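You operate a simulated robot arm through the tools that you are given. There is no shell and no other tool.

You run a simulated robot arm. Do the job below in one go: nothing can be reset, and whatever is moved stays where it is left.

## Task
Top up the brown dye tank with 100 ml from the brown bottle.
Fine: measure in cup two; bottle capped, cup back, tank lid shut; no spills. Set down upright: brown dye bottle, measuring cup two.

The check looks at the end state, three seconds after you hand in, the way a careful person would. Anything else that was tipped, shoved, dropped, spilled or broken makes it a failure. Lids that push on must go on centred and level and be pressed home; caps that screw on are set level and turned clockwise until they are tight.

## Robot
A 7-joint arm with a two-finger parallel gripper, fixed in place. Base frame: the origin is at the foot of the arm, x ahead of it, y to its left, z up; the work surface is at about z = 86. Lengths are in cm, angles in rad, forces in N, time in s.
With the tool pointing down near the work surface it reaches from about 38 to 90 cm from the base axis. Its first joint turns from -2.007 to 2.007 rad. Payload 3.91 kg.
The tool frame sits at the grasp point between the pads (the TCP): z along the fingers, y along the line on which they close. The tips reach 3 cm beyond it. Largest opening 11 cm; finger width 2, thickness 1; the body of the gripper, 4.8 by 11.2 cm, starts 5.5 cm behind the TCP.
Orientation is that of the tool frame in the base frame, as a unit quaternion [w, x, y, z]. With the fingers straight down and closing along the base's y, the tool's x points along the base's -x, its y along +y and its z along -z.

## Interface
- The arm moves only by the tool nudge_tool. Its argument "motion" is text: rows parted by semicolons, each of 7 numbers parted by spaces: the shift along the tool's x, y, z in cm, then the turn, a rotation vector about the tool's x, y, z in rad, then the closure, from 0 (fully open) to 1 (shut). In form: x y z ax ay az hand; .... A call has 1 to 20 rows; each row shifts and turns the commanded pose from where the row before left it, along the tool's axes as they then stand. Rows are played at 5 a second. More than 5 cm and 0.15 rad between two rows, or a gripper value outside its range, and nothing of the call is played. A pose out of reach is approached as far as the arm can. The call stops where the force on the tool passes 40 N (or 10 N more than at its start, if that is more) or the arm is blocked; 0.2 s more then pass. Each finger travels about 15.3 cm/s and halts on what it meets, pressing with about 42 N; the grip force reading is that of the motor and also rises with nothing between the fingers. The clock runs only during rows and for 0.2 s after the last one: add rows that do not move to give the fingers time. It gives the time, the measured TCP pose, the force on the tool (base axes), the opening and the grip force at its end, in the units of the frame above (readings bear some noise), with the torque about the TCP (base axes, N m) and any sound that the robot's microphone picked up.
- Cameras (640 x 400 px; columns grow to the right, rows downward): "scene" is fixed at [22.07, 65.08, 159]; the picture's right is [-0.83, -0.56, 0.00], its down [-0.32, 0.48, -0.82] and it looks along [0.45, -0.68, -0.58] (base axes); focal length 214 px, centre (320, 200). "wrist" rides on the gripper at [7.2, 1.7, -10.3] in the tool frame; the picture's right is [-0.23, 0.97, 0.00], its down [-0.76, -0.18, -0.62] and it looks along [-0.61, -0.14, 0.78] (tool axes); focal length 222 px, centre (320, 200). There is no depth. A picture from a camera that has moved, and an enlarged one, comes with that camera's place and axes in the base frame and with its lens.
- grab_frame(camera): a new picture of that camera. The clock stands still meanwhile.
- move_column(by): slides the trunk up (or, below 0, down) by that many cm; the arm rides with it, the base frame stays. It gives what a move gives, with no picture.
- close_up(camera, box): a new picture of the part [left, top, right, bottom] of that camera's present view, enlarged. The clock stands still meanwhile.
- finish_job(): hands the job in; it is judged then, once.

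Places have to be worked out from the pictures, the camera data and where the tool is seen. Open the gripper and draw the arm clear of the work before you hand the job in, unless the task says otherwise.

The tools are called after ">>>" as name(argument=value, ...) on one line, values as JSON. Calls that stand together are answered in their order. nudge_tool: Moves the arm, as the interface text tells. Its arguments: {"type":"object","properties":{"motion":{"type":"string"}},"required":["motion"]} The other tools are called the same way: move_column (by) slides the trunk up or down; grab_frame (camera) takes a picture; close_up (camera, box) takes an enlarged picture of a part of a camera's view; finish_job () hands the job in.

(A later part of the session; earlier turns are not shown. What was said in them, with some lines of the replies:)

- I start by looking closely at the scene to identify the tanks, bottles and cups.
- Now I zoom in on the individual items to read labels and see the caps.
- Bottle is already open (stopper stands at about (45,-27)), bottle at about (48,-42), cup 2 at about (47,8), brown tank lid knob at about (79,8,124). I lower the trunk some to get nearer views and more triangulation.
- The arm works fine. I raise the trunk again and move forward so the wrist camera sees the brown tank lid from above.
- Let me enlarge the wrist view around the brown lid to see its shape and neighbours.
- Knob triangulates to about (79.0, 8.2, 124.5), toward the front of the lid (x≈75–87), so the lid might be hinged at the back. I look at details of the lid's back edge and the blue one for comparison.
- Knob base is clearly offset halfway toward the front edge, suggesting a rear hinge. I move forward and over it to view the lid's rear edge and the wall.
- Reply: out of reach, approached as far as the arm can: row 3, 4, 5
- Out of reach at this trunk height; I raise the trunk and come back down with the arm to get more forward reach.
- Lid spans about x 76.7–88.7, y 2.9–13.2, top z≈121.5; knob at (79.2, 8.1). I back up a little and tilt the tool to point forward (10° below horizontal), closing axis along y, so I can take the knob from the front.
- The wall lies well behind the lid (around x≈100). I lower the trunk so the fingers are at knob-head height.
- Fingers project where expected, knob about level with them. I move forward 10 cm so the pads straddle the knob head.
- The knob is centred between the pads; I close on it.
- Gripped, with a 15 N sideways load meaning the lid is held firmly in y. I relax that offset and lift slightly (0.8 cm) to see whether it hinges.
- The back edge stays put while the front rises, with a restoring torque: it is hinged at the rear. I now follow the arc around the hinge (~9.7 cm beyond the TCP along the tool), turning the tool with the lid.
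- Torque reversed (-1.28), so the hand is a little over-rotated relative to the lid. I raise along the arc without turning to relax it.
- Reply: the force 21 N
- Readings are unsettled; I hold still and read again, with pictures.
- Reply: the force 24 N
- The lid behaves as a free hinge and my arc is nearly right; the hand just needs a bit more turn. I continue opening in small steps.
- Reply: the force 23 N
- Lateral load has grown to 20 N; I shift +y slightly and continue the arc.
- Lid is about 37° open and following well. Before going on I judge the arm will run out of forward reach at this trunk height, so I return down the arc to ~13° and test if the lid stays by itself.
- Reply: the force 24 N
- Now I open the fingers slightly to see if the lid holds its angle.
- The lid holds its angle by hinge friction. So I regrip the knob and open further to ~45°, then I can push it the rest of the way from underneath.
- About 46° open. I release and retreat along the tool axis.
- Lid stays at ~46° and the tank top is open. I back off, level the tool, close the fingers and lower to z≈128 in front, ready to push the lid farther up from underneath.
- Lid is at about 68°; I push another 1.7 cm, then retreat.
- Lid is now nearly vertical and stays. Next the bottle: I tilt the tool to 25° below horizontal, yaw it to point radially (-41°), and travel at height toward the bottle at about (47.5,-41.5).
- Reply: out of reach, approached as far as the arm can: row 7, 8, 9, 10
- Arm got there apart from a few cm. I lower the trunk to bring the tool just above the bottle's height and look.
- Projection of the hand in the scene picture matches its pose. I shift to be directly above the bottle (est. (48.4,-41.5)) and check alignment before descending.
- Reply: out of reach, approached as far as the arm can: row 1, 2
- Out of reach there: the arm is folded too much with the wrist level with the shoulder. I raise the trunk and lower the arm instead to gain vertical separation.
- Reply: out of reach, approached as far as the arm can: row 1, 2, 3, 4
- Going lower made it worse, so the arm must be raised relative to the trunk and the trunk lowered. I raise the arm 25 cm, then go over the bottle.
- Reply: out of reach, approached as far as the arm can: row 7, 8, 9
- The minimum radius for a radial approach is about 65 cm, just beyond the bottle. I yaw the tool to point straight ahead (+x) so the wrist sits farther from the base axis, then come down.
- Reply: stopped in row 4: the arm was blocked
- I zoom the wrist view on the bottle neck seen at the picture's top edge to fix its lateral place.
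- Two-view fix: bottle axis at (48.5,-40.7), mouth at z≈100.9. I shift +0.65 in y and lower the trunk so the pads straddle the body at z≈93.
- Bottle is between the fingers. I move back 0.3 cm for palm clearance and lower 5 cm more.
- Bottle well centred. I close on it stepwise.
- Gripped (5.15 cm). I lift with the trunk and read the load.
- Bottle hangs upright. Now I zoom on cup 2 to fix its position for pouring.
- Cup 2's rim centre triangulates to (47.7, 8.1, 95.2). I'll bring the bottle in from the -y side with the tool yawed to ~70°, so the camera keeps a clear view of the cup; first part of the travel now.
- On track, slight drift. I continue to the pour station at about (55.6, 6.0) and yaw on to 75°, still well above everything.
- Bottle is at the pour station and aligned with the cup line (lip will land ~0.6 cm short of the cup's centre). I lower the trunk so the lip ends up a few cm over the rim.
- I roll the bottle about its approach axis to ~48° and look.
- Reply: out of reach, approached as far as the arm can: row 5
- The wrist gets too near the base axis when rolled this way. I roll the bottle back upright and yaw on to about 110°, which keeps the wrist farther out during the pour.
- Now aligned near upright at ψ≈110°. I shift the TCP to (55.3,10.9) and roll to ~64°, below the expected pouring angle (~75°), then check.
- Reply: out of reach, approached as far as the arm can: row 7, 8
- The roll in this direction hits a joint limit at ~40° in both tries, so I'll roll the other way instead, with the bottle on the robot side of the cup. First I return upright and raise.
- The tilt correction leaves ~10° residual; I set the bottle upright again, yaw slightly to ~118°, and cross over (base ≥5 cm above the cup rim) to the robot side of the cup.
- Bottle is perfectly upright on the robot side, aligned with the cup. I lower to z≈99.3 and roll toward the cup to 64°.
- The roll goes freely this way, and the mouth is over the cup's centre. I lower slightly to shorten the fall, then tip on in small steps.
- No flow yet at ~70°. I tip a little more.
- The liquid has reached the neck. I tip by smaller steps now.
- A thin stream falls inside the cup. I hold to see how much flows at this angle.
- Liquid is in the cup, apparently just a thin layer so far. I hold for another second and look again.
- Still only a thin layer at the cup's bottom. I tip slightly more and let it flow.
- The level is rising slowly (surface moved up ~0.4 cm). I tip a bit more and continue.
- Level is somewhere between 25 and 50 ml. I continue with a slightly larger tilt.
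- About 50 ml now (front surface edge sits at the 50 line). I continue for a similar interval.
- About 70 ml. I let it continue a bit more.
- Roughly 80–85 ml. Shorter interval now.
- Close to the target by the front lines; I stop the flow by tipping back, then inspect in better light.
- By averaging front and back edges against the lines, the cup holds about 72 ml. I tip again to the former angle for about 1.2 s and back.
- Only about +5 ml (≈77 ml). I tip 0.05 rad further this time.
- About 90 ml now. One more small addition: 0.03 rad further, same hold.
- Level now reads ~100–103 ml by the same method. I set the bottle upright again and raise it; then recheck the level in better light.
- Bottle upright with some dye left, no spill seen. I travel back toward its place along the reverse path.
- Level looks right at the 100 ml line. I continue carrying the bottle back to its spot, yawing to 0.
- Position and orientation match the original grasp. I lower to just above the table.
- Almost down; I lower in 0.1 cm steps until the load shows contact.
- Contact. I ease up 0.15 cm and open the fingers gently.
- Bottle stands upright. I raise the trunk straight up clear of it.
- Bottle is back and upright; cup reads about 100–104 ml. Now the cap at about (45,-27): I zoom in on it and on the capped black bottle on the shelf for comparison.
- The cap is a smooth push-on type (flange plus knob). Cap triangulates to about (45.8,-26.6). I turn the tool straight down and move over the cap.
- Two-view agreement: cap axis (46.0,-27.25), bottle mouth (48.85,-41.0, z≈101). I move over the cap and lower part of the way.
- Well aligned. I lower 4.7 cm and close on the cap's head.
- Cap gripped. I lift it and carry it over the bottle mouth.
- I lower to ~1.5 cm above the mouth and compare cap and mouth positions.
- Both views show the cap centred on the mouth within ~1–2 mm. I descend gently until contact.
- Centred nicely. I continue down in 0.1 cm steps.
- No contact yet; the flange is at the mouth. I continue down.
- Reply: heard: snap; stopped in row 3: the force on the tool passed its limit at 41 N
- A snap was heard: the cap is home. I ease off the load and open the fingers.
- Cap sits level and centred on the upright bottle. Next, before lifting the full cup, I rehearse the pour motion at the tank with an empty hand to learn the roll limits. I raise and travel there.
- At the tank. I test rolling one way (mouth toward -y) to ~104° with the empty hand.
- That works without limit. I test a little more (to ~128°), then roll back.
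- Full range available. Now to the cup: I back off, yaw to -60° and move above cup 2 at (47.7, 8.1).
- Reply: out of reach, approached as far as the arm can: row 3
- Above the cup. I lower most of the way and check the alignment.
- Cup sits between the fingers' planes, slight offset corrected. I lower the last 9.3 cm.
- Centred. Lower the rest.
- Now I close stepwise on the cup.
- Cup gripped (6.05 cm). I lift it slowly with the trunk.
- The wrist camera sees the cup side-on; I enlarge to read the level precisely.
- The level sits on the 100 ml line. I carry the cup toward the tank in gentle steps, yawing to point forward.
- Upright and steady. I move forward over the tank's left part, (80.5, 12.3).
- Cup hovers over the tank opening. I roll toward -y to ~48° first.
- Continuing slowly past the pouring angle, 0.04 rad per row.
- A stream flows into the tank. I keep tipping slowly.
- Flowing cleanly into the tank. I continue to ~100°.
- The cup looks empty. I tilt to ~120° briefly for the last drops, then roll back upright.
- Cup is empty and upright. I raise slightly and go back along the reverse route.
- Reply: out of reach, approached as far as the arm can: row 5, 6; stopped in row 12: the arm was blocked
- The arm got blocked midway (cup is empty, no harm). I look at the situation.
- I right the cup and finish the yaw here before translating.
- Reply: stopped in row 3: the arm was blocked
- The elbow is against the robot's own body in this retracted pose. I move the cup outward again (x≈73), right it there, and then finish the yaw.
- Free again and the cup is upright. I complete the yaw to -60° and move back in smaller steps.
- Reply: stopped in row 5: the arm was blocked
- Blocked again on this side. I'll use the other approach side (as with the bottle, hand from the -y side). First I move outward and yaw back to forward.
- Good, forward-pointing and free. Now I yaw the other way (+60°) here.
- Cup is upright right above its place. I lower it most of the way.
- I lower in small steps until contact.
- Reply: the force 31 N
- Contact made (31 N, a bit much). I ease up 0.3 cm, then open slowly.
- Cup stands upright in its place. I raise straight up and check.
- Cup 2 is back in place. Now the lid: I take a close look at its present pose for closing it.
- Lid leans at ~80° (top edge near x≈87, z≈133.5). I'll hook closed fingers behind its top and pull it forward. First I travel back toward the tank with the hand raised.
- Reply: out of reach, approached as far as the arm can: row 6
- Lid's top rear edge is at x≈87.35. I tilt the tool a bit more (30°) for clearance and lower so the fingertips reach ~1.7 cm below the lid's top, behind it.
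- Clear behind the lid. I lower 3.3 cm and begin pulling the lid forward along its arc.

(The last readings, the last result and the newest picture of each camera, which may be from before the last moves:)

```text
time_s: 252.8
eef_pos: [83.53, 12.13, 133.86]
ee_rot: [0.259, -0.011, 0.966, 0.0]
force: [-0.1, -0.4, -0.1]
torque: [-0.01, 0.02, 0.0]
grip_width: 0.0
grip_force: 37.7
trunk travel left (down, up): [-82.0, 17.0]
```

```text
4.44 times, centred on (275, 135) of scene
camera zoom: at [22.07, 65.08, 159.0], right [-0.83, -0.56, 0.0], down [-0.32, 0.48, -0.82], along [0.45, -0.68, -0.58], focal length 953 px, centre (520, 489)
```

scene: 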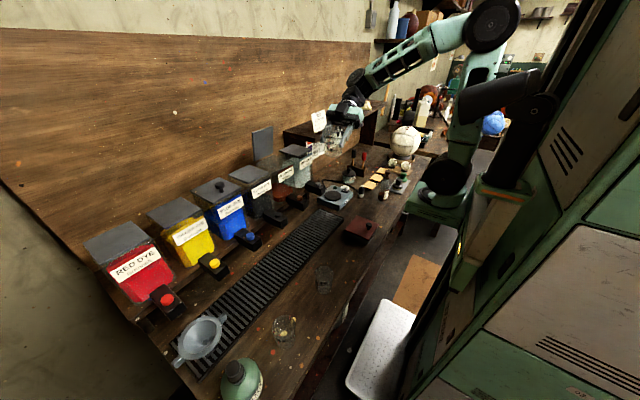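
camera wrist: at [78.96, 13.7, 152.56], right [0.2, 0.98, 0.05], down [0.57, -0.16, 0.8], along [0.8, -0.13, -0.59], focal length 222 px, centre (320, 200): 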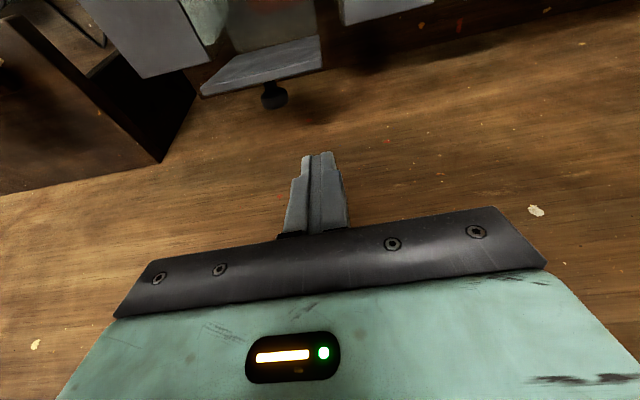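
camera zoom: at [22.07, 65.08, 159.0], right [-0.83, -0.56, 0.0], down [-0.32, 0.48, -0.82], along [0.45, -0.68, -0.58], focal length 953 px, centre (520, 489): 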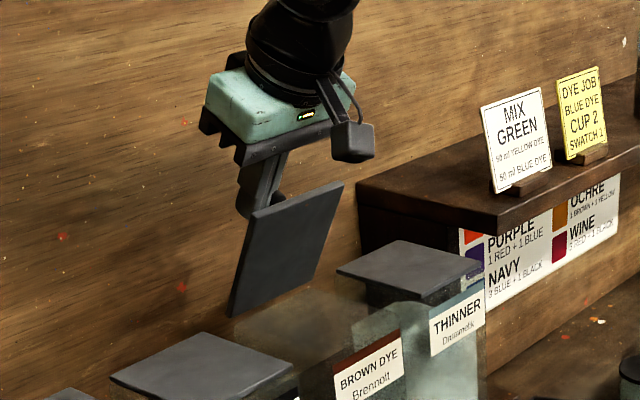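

The lid follows. I continue down its arc.

>>> nudge_tool(motion="0.926 0 0.004 0 0 0 1; 0.926 0 0.004 0 0 0 1; 0.926 0 0.004 0 0 0 1; 0.894 0 0.215 0 0 0 1; 0.894 0 0.215 0 0 0 1; 0.894 0 0.215 0 0 0 1; 0 0 0 0 0 0 1; 0 0 0 0 0 0 1")

>>> close_up(camera="scene", box=[230, 90, 320, 180])

```text
time_s: 254.6
eef_pos: [79.16, 12.1, 130.65]
ee_rot: [0.259, -0.011, 0.966, 0.0]
force: [0.1, 0.3, -0.5]
torque: [-0.02, 0.0, 0.0]
grip_width: 0.01
grip_force: 37.8
trunk travel left (down, up): [-82.0, 17.0]
```

```text
4.44 times, centred on (275, 135) of scene
camera zoom: at [22.07, 65.08, 159.0], right [-0.83, -0.56, 0.0], down [-0.32, 0.48, -0.82], along [0.45, -0.68, -0.58], focal length 953 px, centre (520, 489)
```

zoom: 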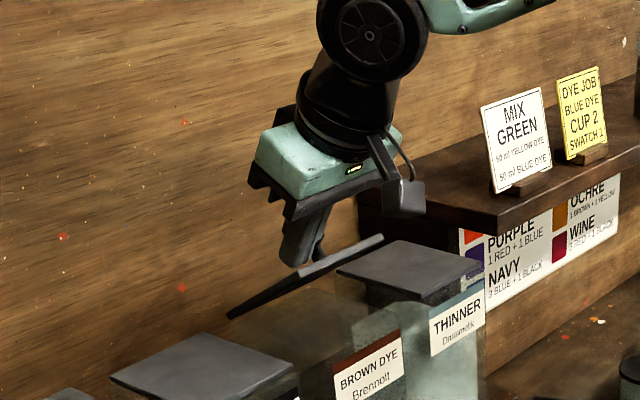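

>>> nudge_tool(motion="0.775 0 0.476 0 0 0 1; 0.775 0 0.476 0 0 0 1; 0.775 0 0.476 0 0 0 1; 0 0 0 0 0 0 1")

>>> nudge_tool(motion="0.3 0 0.433 0 0 0 1; 0.3 0 0.433 0 0 0 1; 0.3 0 0.433 0 0 0 1; 0.2 0 0.35 0 0 0 1; 0 0 0 0 0 0 1; 0 0 0 0 0 0 1")

>>> close_up(camera="scene", box=[230, 110, 320, 190])

```text
time_s: 255.6
eef_pos: [77.85, 11.95, 128.05]
ee_rot: [0.259, -0.012, 0.966, -0.001]
force: [0.0, 0.7, -0.7]
torque: [0.01, 0.0, -0.01]
grip_width: 0.01
grip_force: 37.4
trunk travel left (down, up): [-82.0, 17.0]
```

```text
time_s: 256.9
eef_pos: [77.65, 11.8, 126.12]
ee_rot: [0.259, -0.01, 0.966, 0.0]
force: [-0.7, 0.0, 0.0]
torque: [0.03, 0.0, -0.04]
grip_width: 0.01
grip_force: 37.7
trunk travel left (down, up): [-82.0, 17.0]
```

```text
5.00 times, centred on (275, 150) of scene
camera zoom: at [22.07, 65.08, 159.0], right [-0.83, -0.56, 0.0], down [-0.32, 0.48, -0.82], along [0.45, -0.68, -0.58], focal length 1072 px, centre (545, 450)
```

zoom: 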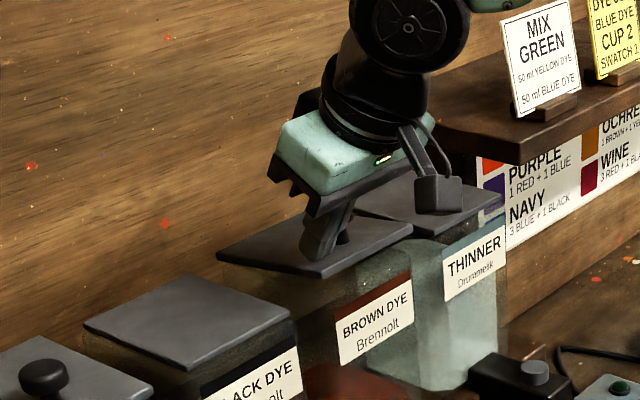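

Almost closed. I push down gently until it seats.

>>> nudge_tool(motion="0.1 0 0.173 0 0 0 1; 0.1 0 0.173 0 0 0 1; 0.1 0 0.173 0 0 0 1; 0 0 0 0 0 0 1; 0 0 0 0 0 0 1")

>>> nudge_tool(motion="0.1 0 0.173 0 0 0 1; 0.1 0 0.173 0 0 0 1; 0 0 0 0 0 0 1; 0 0 0 0 0 0 1")

>>> close_up(camera="scene", box=[240, 130, 310, 190])

```text
time_s: 258.1
eef_pos: [77.65, 11.81, 125.61]
ee_rot: [0.259, -0.012, 0.966, 0.0]
force: [-0.3, 0.5, -0.5]
torque: [0.01, 0.02, 0.0]
grip_width: 0.0
grip_force: 37.6
trunk travel left (down, up): [-82.0, 17.0]
```

```text
time_s: 259.1
eef_pos: [77.64, 11.88, 125.26]
ee_rot: [0.259, -0.011, 0.966, 0.001]
force: [0.0, 0.3, -0.2]
torque: [0.0, 0.06, 0.0]
grip_width: 0.0
grip_force: 37.3
trunk travel left (down, up): [-82.0, 17.0]
```

```text
6.67 times, centred on (275, 160) of scene
camera zoom: at [22.07, 65.08, 159.0], right [-0.83, -0.56, 0.0], down [-0.32, 0.48, -0.82], along [0.45, -0.68, -0.58], focal length 1430 px, centre (620, 467)
```

zoom: 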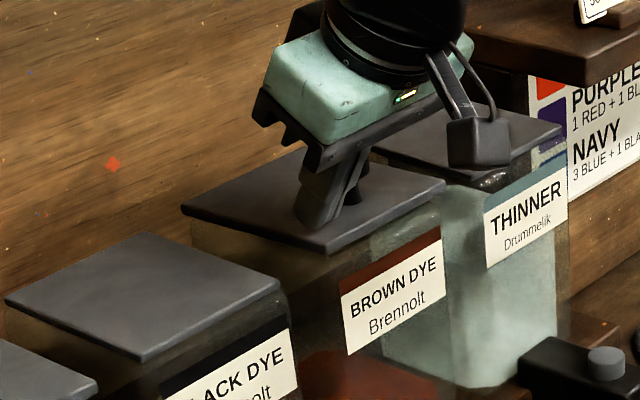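

>>> nudge_tool(motion="0.1 0 0.173 0 0 0 1; 0.1 0 0.173 0 0 0 1; 0 0 0 0 0 0 1; 0 0 0 0 0 0 1")

>>> nudge_tool(motion="0.1 0 0.173 0 0 0 1; 0 0 0 0 0 0 1; 0 0 0 0 0 0 1")

>>> nudge_tool(motion="0.1 0 0.173 0 0 0 1; 0 0 0 0 0 0 1; 0 0 0 0 0 0 1")

```text
time_s: 260.1
eef_pos: [77.6, 11.94, 124.74]
ee_rot: [0.259, -0.011, 0.966, 0.0]
force: [0.2, -0.2, -0.3]
torque: [0.01, -0.01, 0.0]
grip_width: 0.0
grip_force: 37.4
trunk travel left (down, up): [-82.0, 17.0]
```

```text
time_s: 260.9
eef_pos: [77.55, 11.83, 124.65]
ee_rot: [0.26, -0.01, 0.966, -0.001]
force: [-0.3, -0.9, 7.0]
torque: [-0.07, -0.05, -0.02]
grip_width: 0.0
grip_force: 37.5
trunk travel left (down, up): [-82.0, 17.0]
```

```text
time_s: 261.8
eef_pos: [77.69, 11.88, 124.53]
ee_rot: [0.261, -0.011, 0.965, 0.001]
force: [1.3, -0.9, 22.2]
torque: [0.02, -0.17, -0.14]
grip_width: 0.03
grip_force: 37.5
trunk travel left (down, up): [-82.0, 17.0]
```

The lid is seated (22 N at the original closed height). I retreat up and back, and inspect everything.

>>> nudge_tool(motion="-0.5 0 -0.87 0 0 0 1; -1 0 -1.73 0 0 0 1; 0 0 -3 0 0 0 1; 0 0 -4 0 0 0 1; 2 0 -3.5 0 0 0 0.5; 2 0 -3.5 0 0 0 0; 3 0 -2 0 0 0 0; 0 0 0 0 0 0 0")

>>> close_up(camera="scene", box=[240, 130, 310, 190])

>>> grab_frame(camera="scene")

>>> grab_frame(camera="wrist")

```text
time_s: 263.6
eef_pos: [63.56, 11.59, 137.73]
ee_rot: [0.259, -0.01, 0.966, -0.001]
force: [-0.1, 0.2, 0.9]
torque: [0.0, 0.04, 0.01]
grip_width: 10.99
grip_force: 0.1
trunk travel left (down, up): [-82.0, 17.0]
```

```text
6.67 times, centred on (275, 160) of scene
camera zoom: at [22.07, 65.08, 159.0], right [-0.83, -0.56, 0.0], down [-0.32, 0.48, -0.82], along [0.45, -0.68, -0.58], focal length 1430 px, centre (620, 467)
```

zoom: 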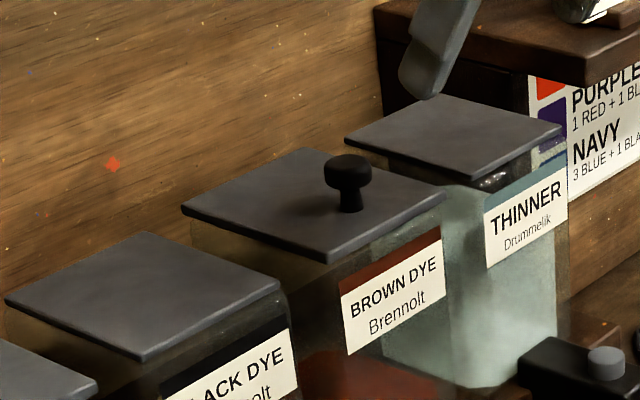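

```text
taken
```

scene: 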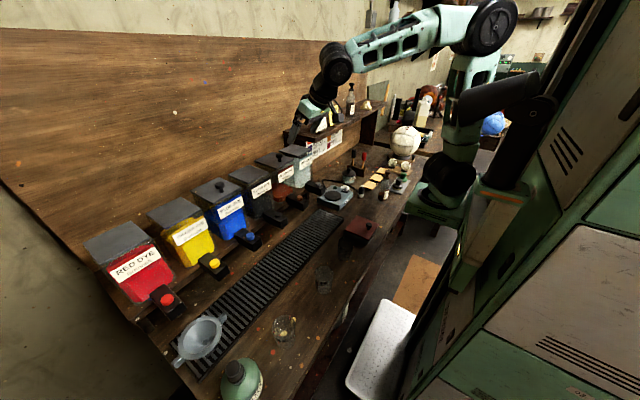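

```text
taken
camera wrist: at [52.11, 13.18, 142.98], right [0.18, 0.98, 0.11], down [0.35, -0.16, 0.92], along [0.92, -0.12, -0.37], focal length 222 px, centre (320, 200)
```

wrist: 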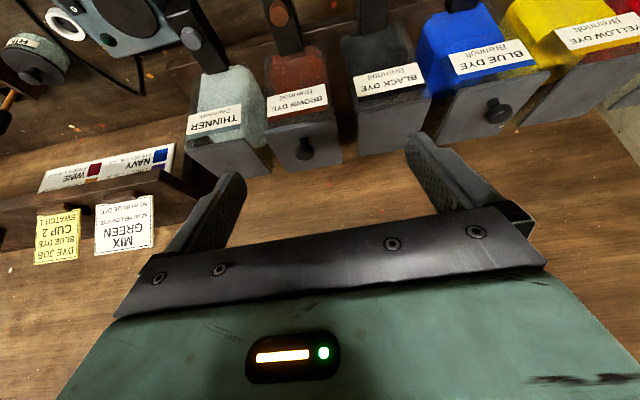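

Lid is shut as before. I check for spills and confirm the final positions of cup and bottle.

>>> close_up(camera="scene", box=[300, 200, 400, 290])

>>> close_up(camera="scene", box=[260, 170, 340, 230])

>>> close_up(camera="scene", box=[345, 150, 425, 230])

>>> close_up(camera="scene", box=[334, 232, 360, 262])

```text
4.44 times, centred on (350, 245) of scene
camera zoom: at [22.07, 65.08, 159.0], right [-0.83, -0.56, 0.0], down [-0.32, 0.48, -0.82], along [0.45, -0.68, -0.58], focal length 953 px, centre (187, 0)
```

zoom: 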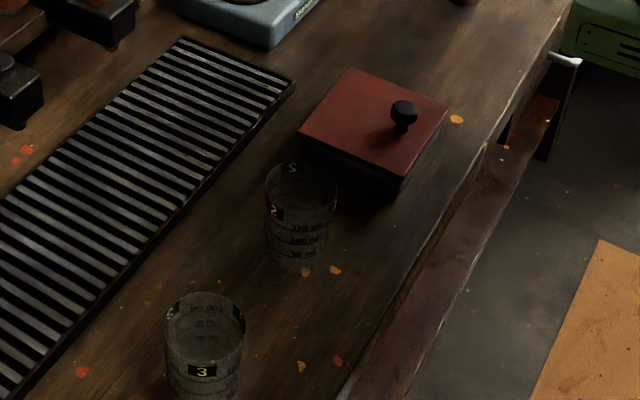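

```text
6.67 times, centred on (300, 200) of scene
camera zoom: at [22.07, 65.08, 159.0], right [-0.83, -0.56, 0.0], down [-0.32, 0.48, -0.82], along [0.45, -0.68, -0.58], focal length 1430 px, centre (453, 200)
```

zoom: 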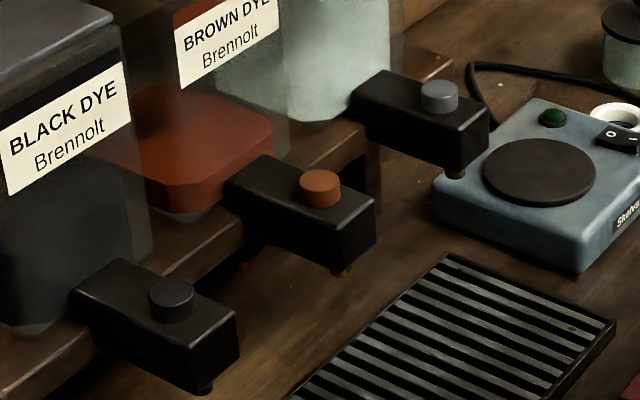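

```text
5.00 times, centred on (385, 190) of scene
camera zoom: at [22.07, 65.08, 159.0], right [-0.83, -0.56, 0.0], down [-0.32, 0.48, -0.82], along [0.45, -0.68, -0.58], focal length 1072 px, centre (-5, 250)
```

zoom: 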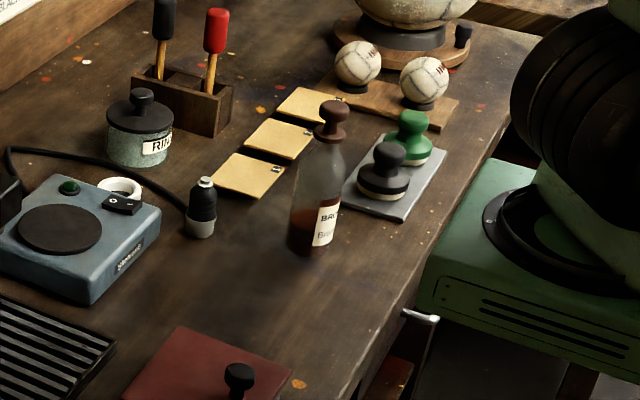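

```text
13.33 times, centred on (347, 247) of scene
camera zoom: at [22.07, 65.08, 159.0], right [-0.83, -0.56, 0.0], down [-0.32, 0.48, -0.82], along [0.45, -0.68, -0.58], focal length 2860 px, centre (-40, -427)
```

zoom: 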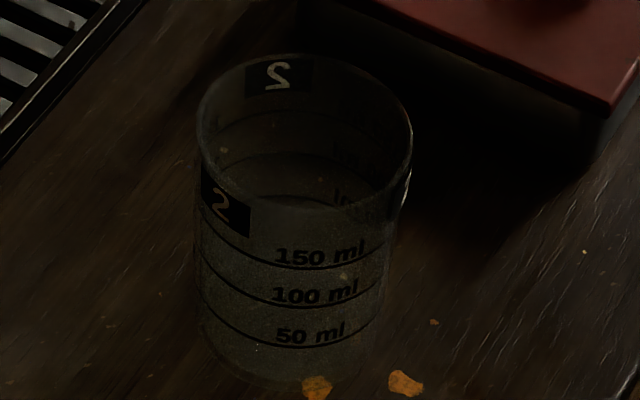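

Everything is in order: no spills, bottle capped and upright, cup empty and back, lid shut. I draw the arm up clear of the work.

>>> move_column(by=16)

>>> nudge_tool(motion="1.7 0 -1 0 0 0 0; 1.7 0 -1 0 0 0 0; 0 0 0 0 0 0 0; 0 0 0 0 0 0 0")

>>> grab_frame(camera="scene")

```text
time_s: 265.4
eef_pos: [63.7, 11.7, 153.68]
ee_rot: [0.259, -0.011, 0.966, -0.001]
force: [0.0, -0.5, 1.7]
torque: [-0.01, -0.02, 0.0]
grip_width: 10.98
grip_force: 0.1
trunk travel left (down, up): [-98.0, 1.0]
```

```text
time_s: 266.4
eef_pos: [59.57, 11.73, 153.62]
ee_rot: [0.258, -0.011, 0.966, 0.0]
force: [-0.2, -0.4, 0.0]
torque: [0.02, -0.02, -0.01]
grip_width: 10.99
grip_force: 0.1
trunk travel left (down, up): [-98.0, 1.0]
```

```text
taken
```

scene: 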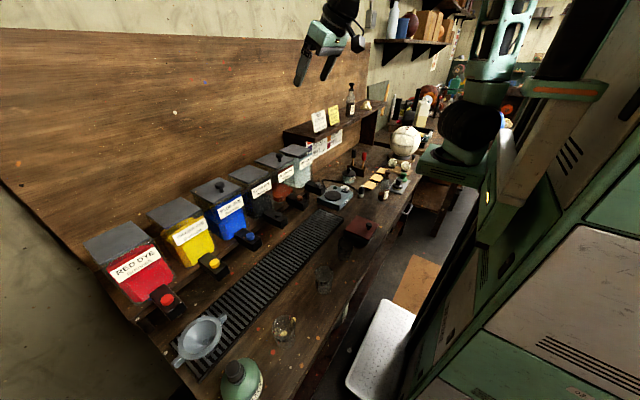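

The gripper is open and clear of the work, and the scene matches the required end state. I hand the job in.

>>> finish_job()

```text
The job is handed in.
```

I poured about 100 ml of brown dye from the bottle into cup two and emptied it into the brown dye tank. I have handed the job in and have not seen the check's verdict.

- **Volume:** the cup read on or just above the 100 ml line before I emptied it. My estimates from the pictures ran from 100 to 105 ml. The cup looked empty after pouring.
- **Bottle:** upright in its original spot with the cap pressed home; a snap was heard as it seated.
- **Cup two:** upright in its original place, but turned about half a turn, so the "2" labels face different ways than before.
- **Tank lid:** it is hinged at the back and I pushed it shut; it looks the same as at the start.
- **Spills:** I saw none on the bench, around the tank or on the other items.

On the way back to its place the arm was blocked three times while holding the empty cup, so I brought the cup in from the other side. I pressed the cup onto the bench with about 31 N when setting it down, and saw no damage.
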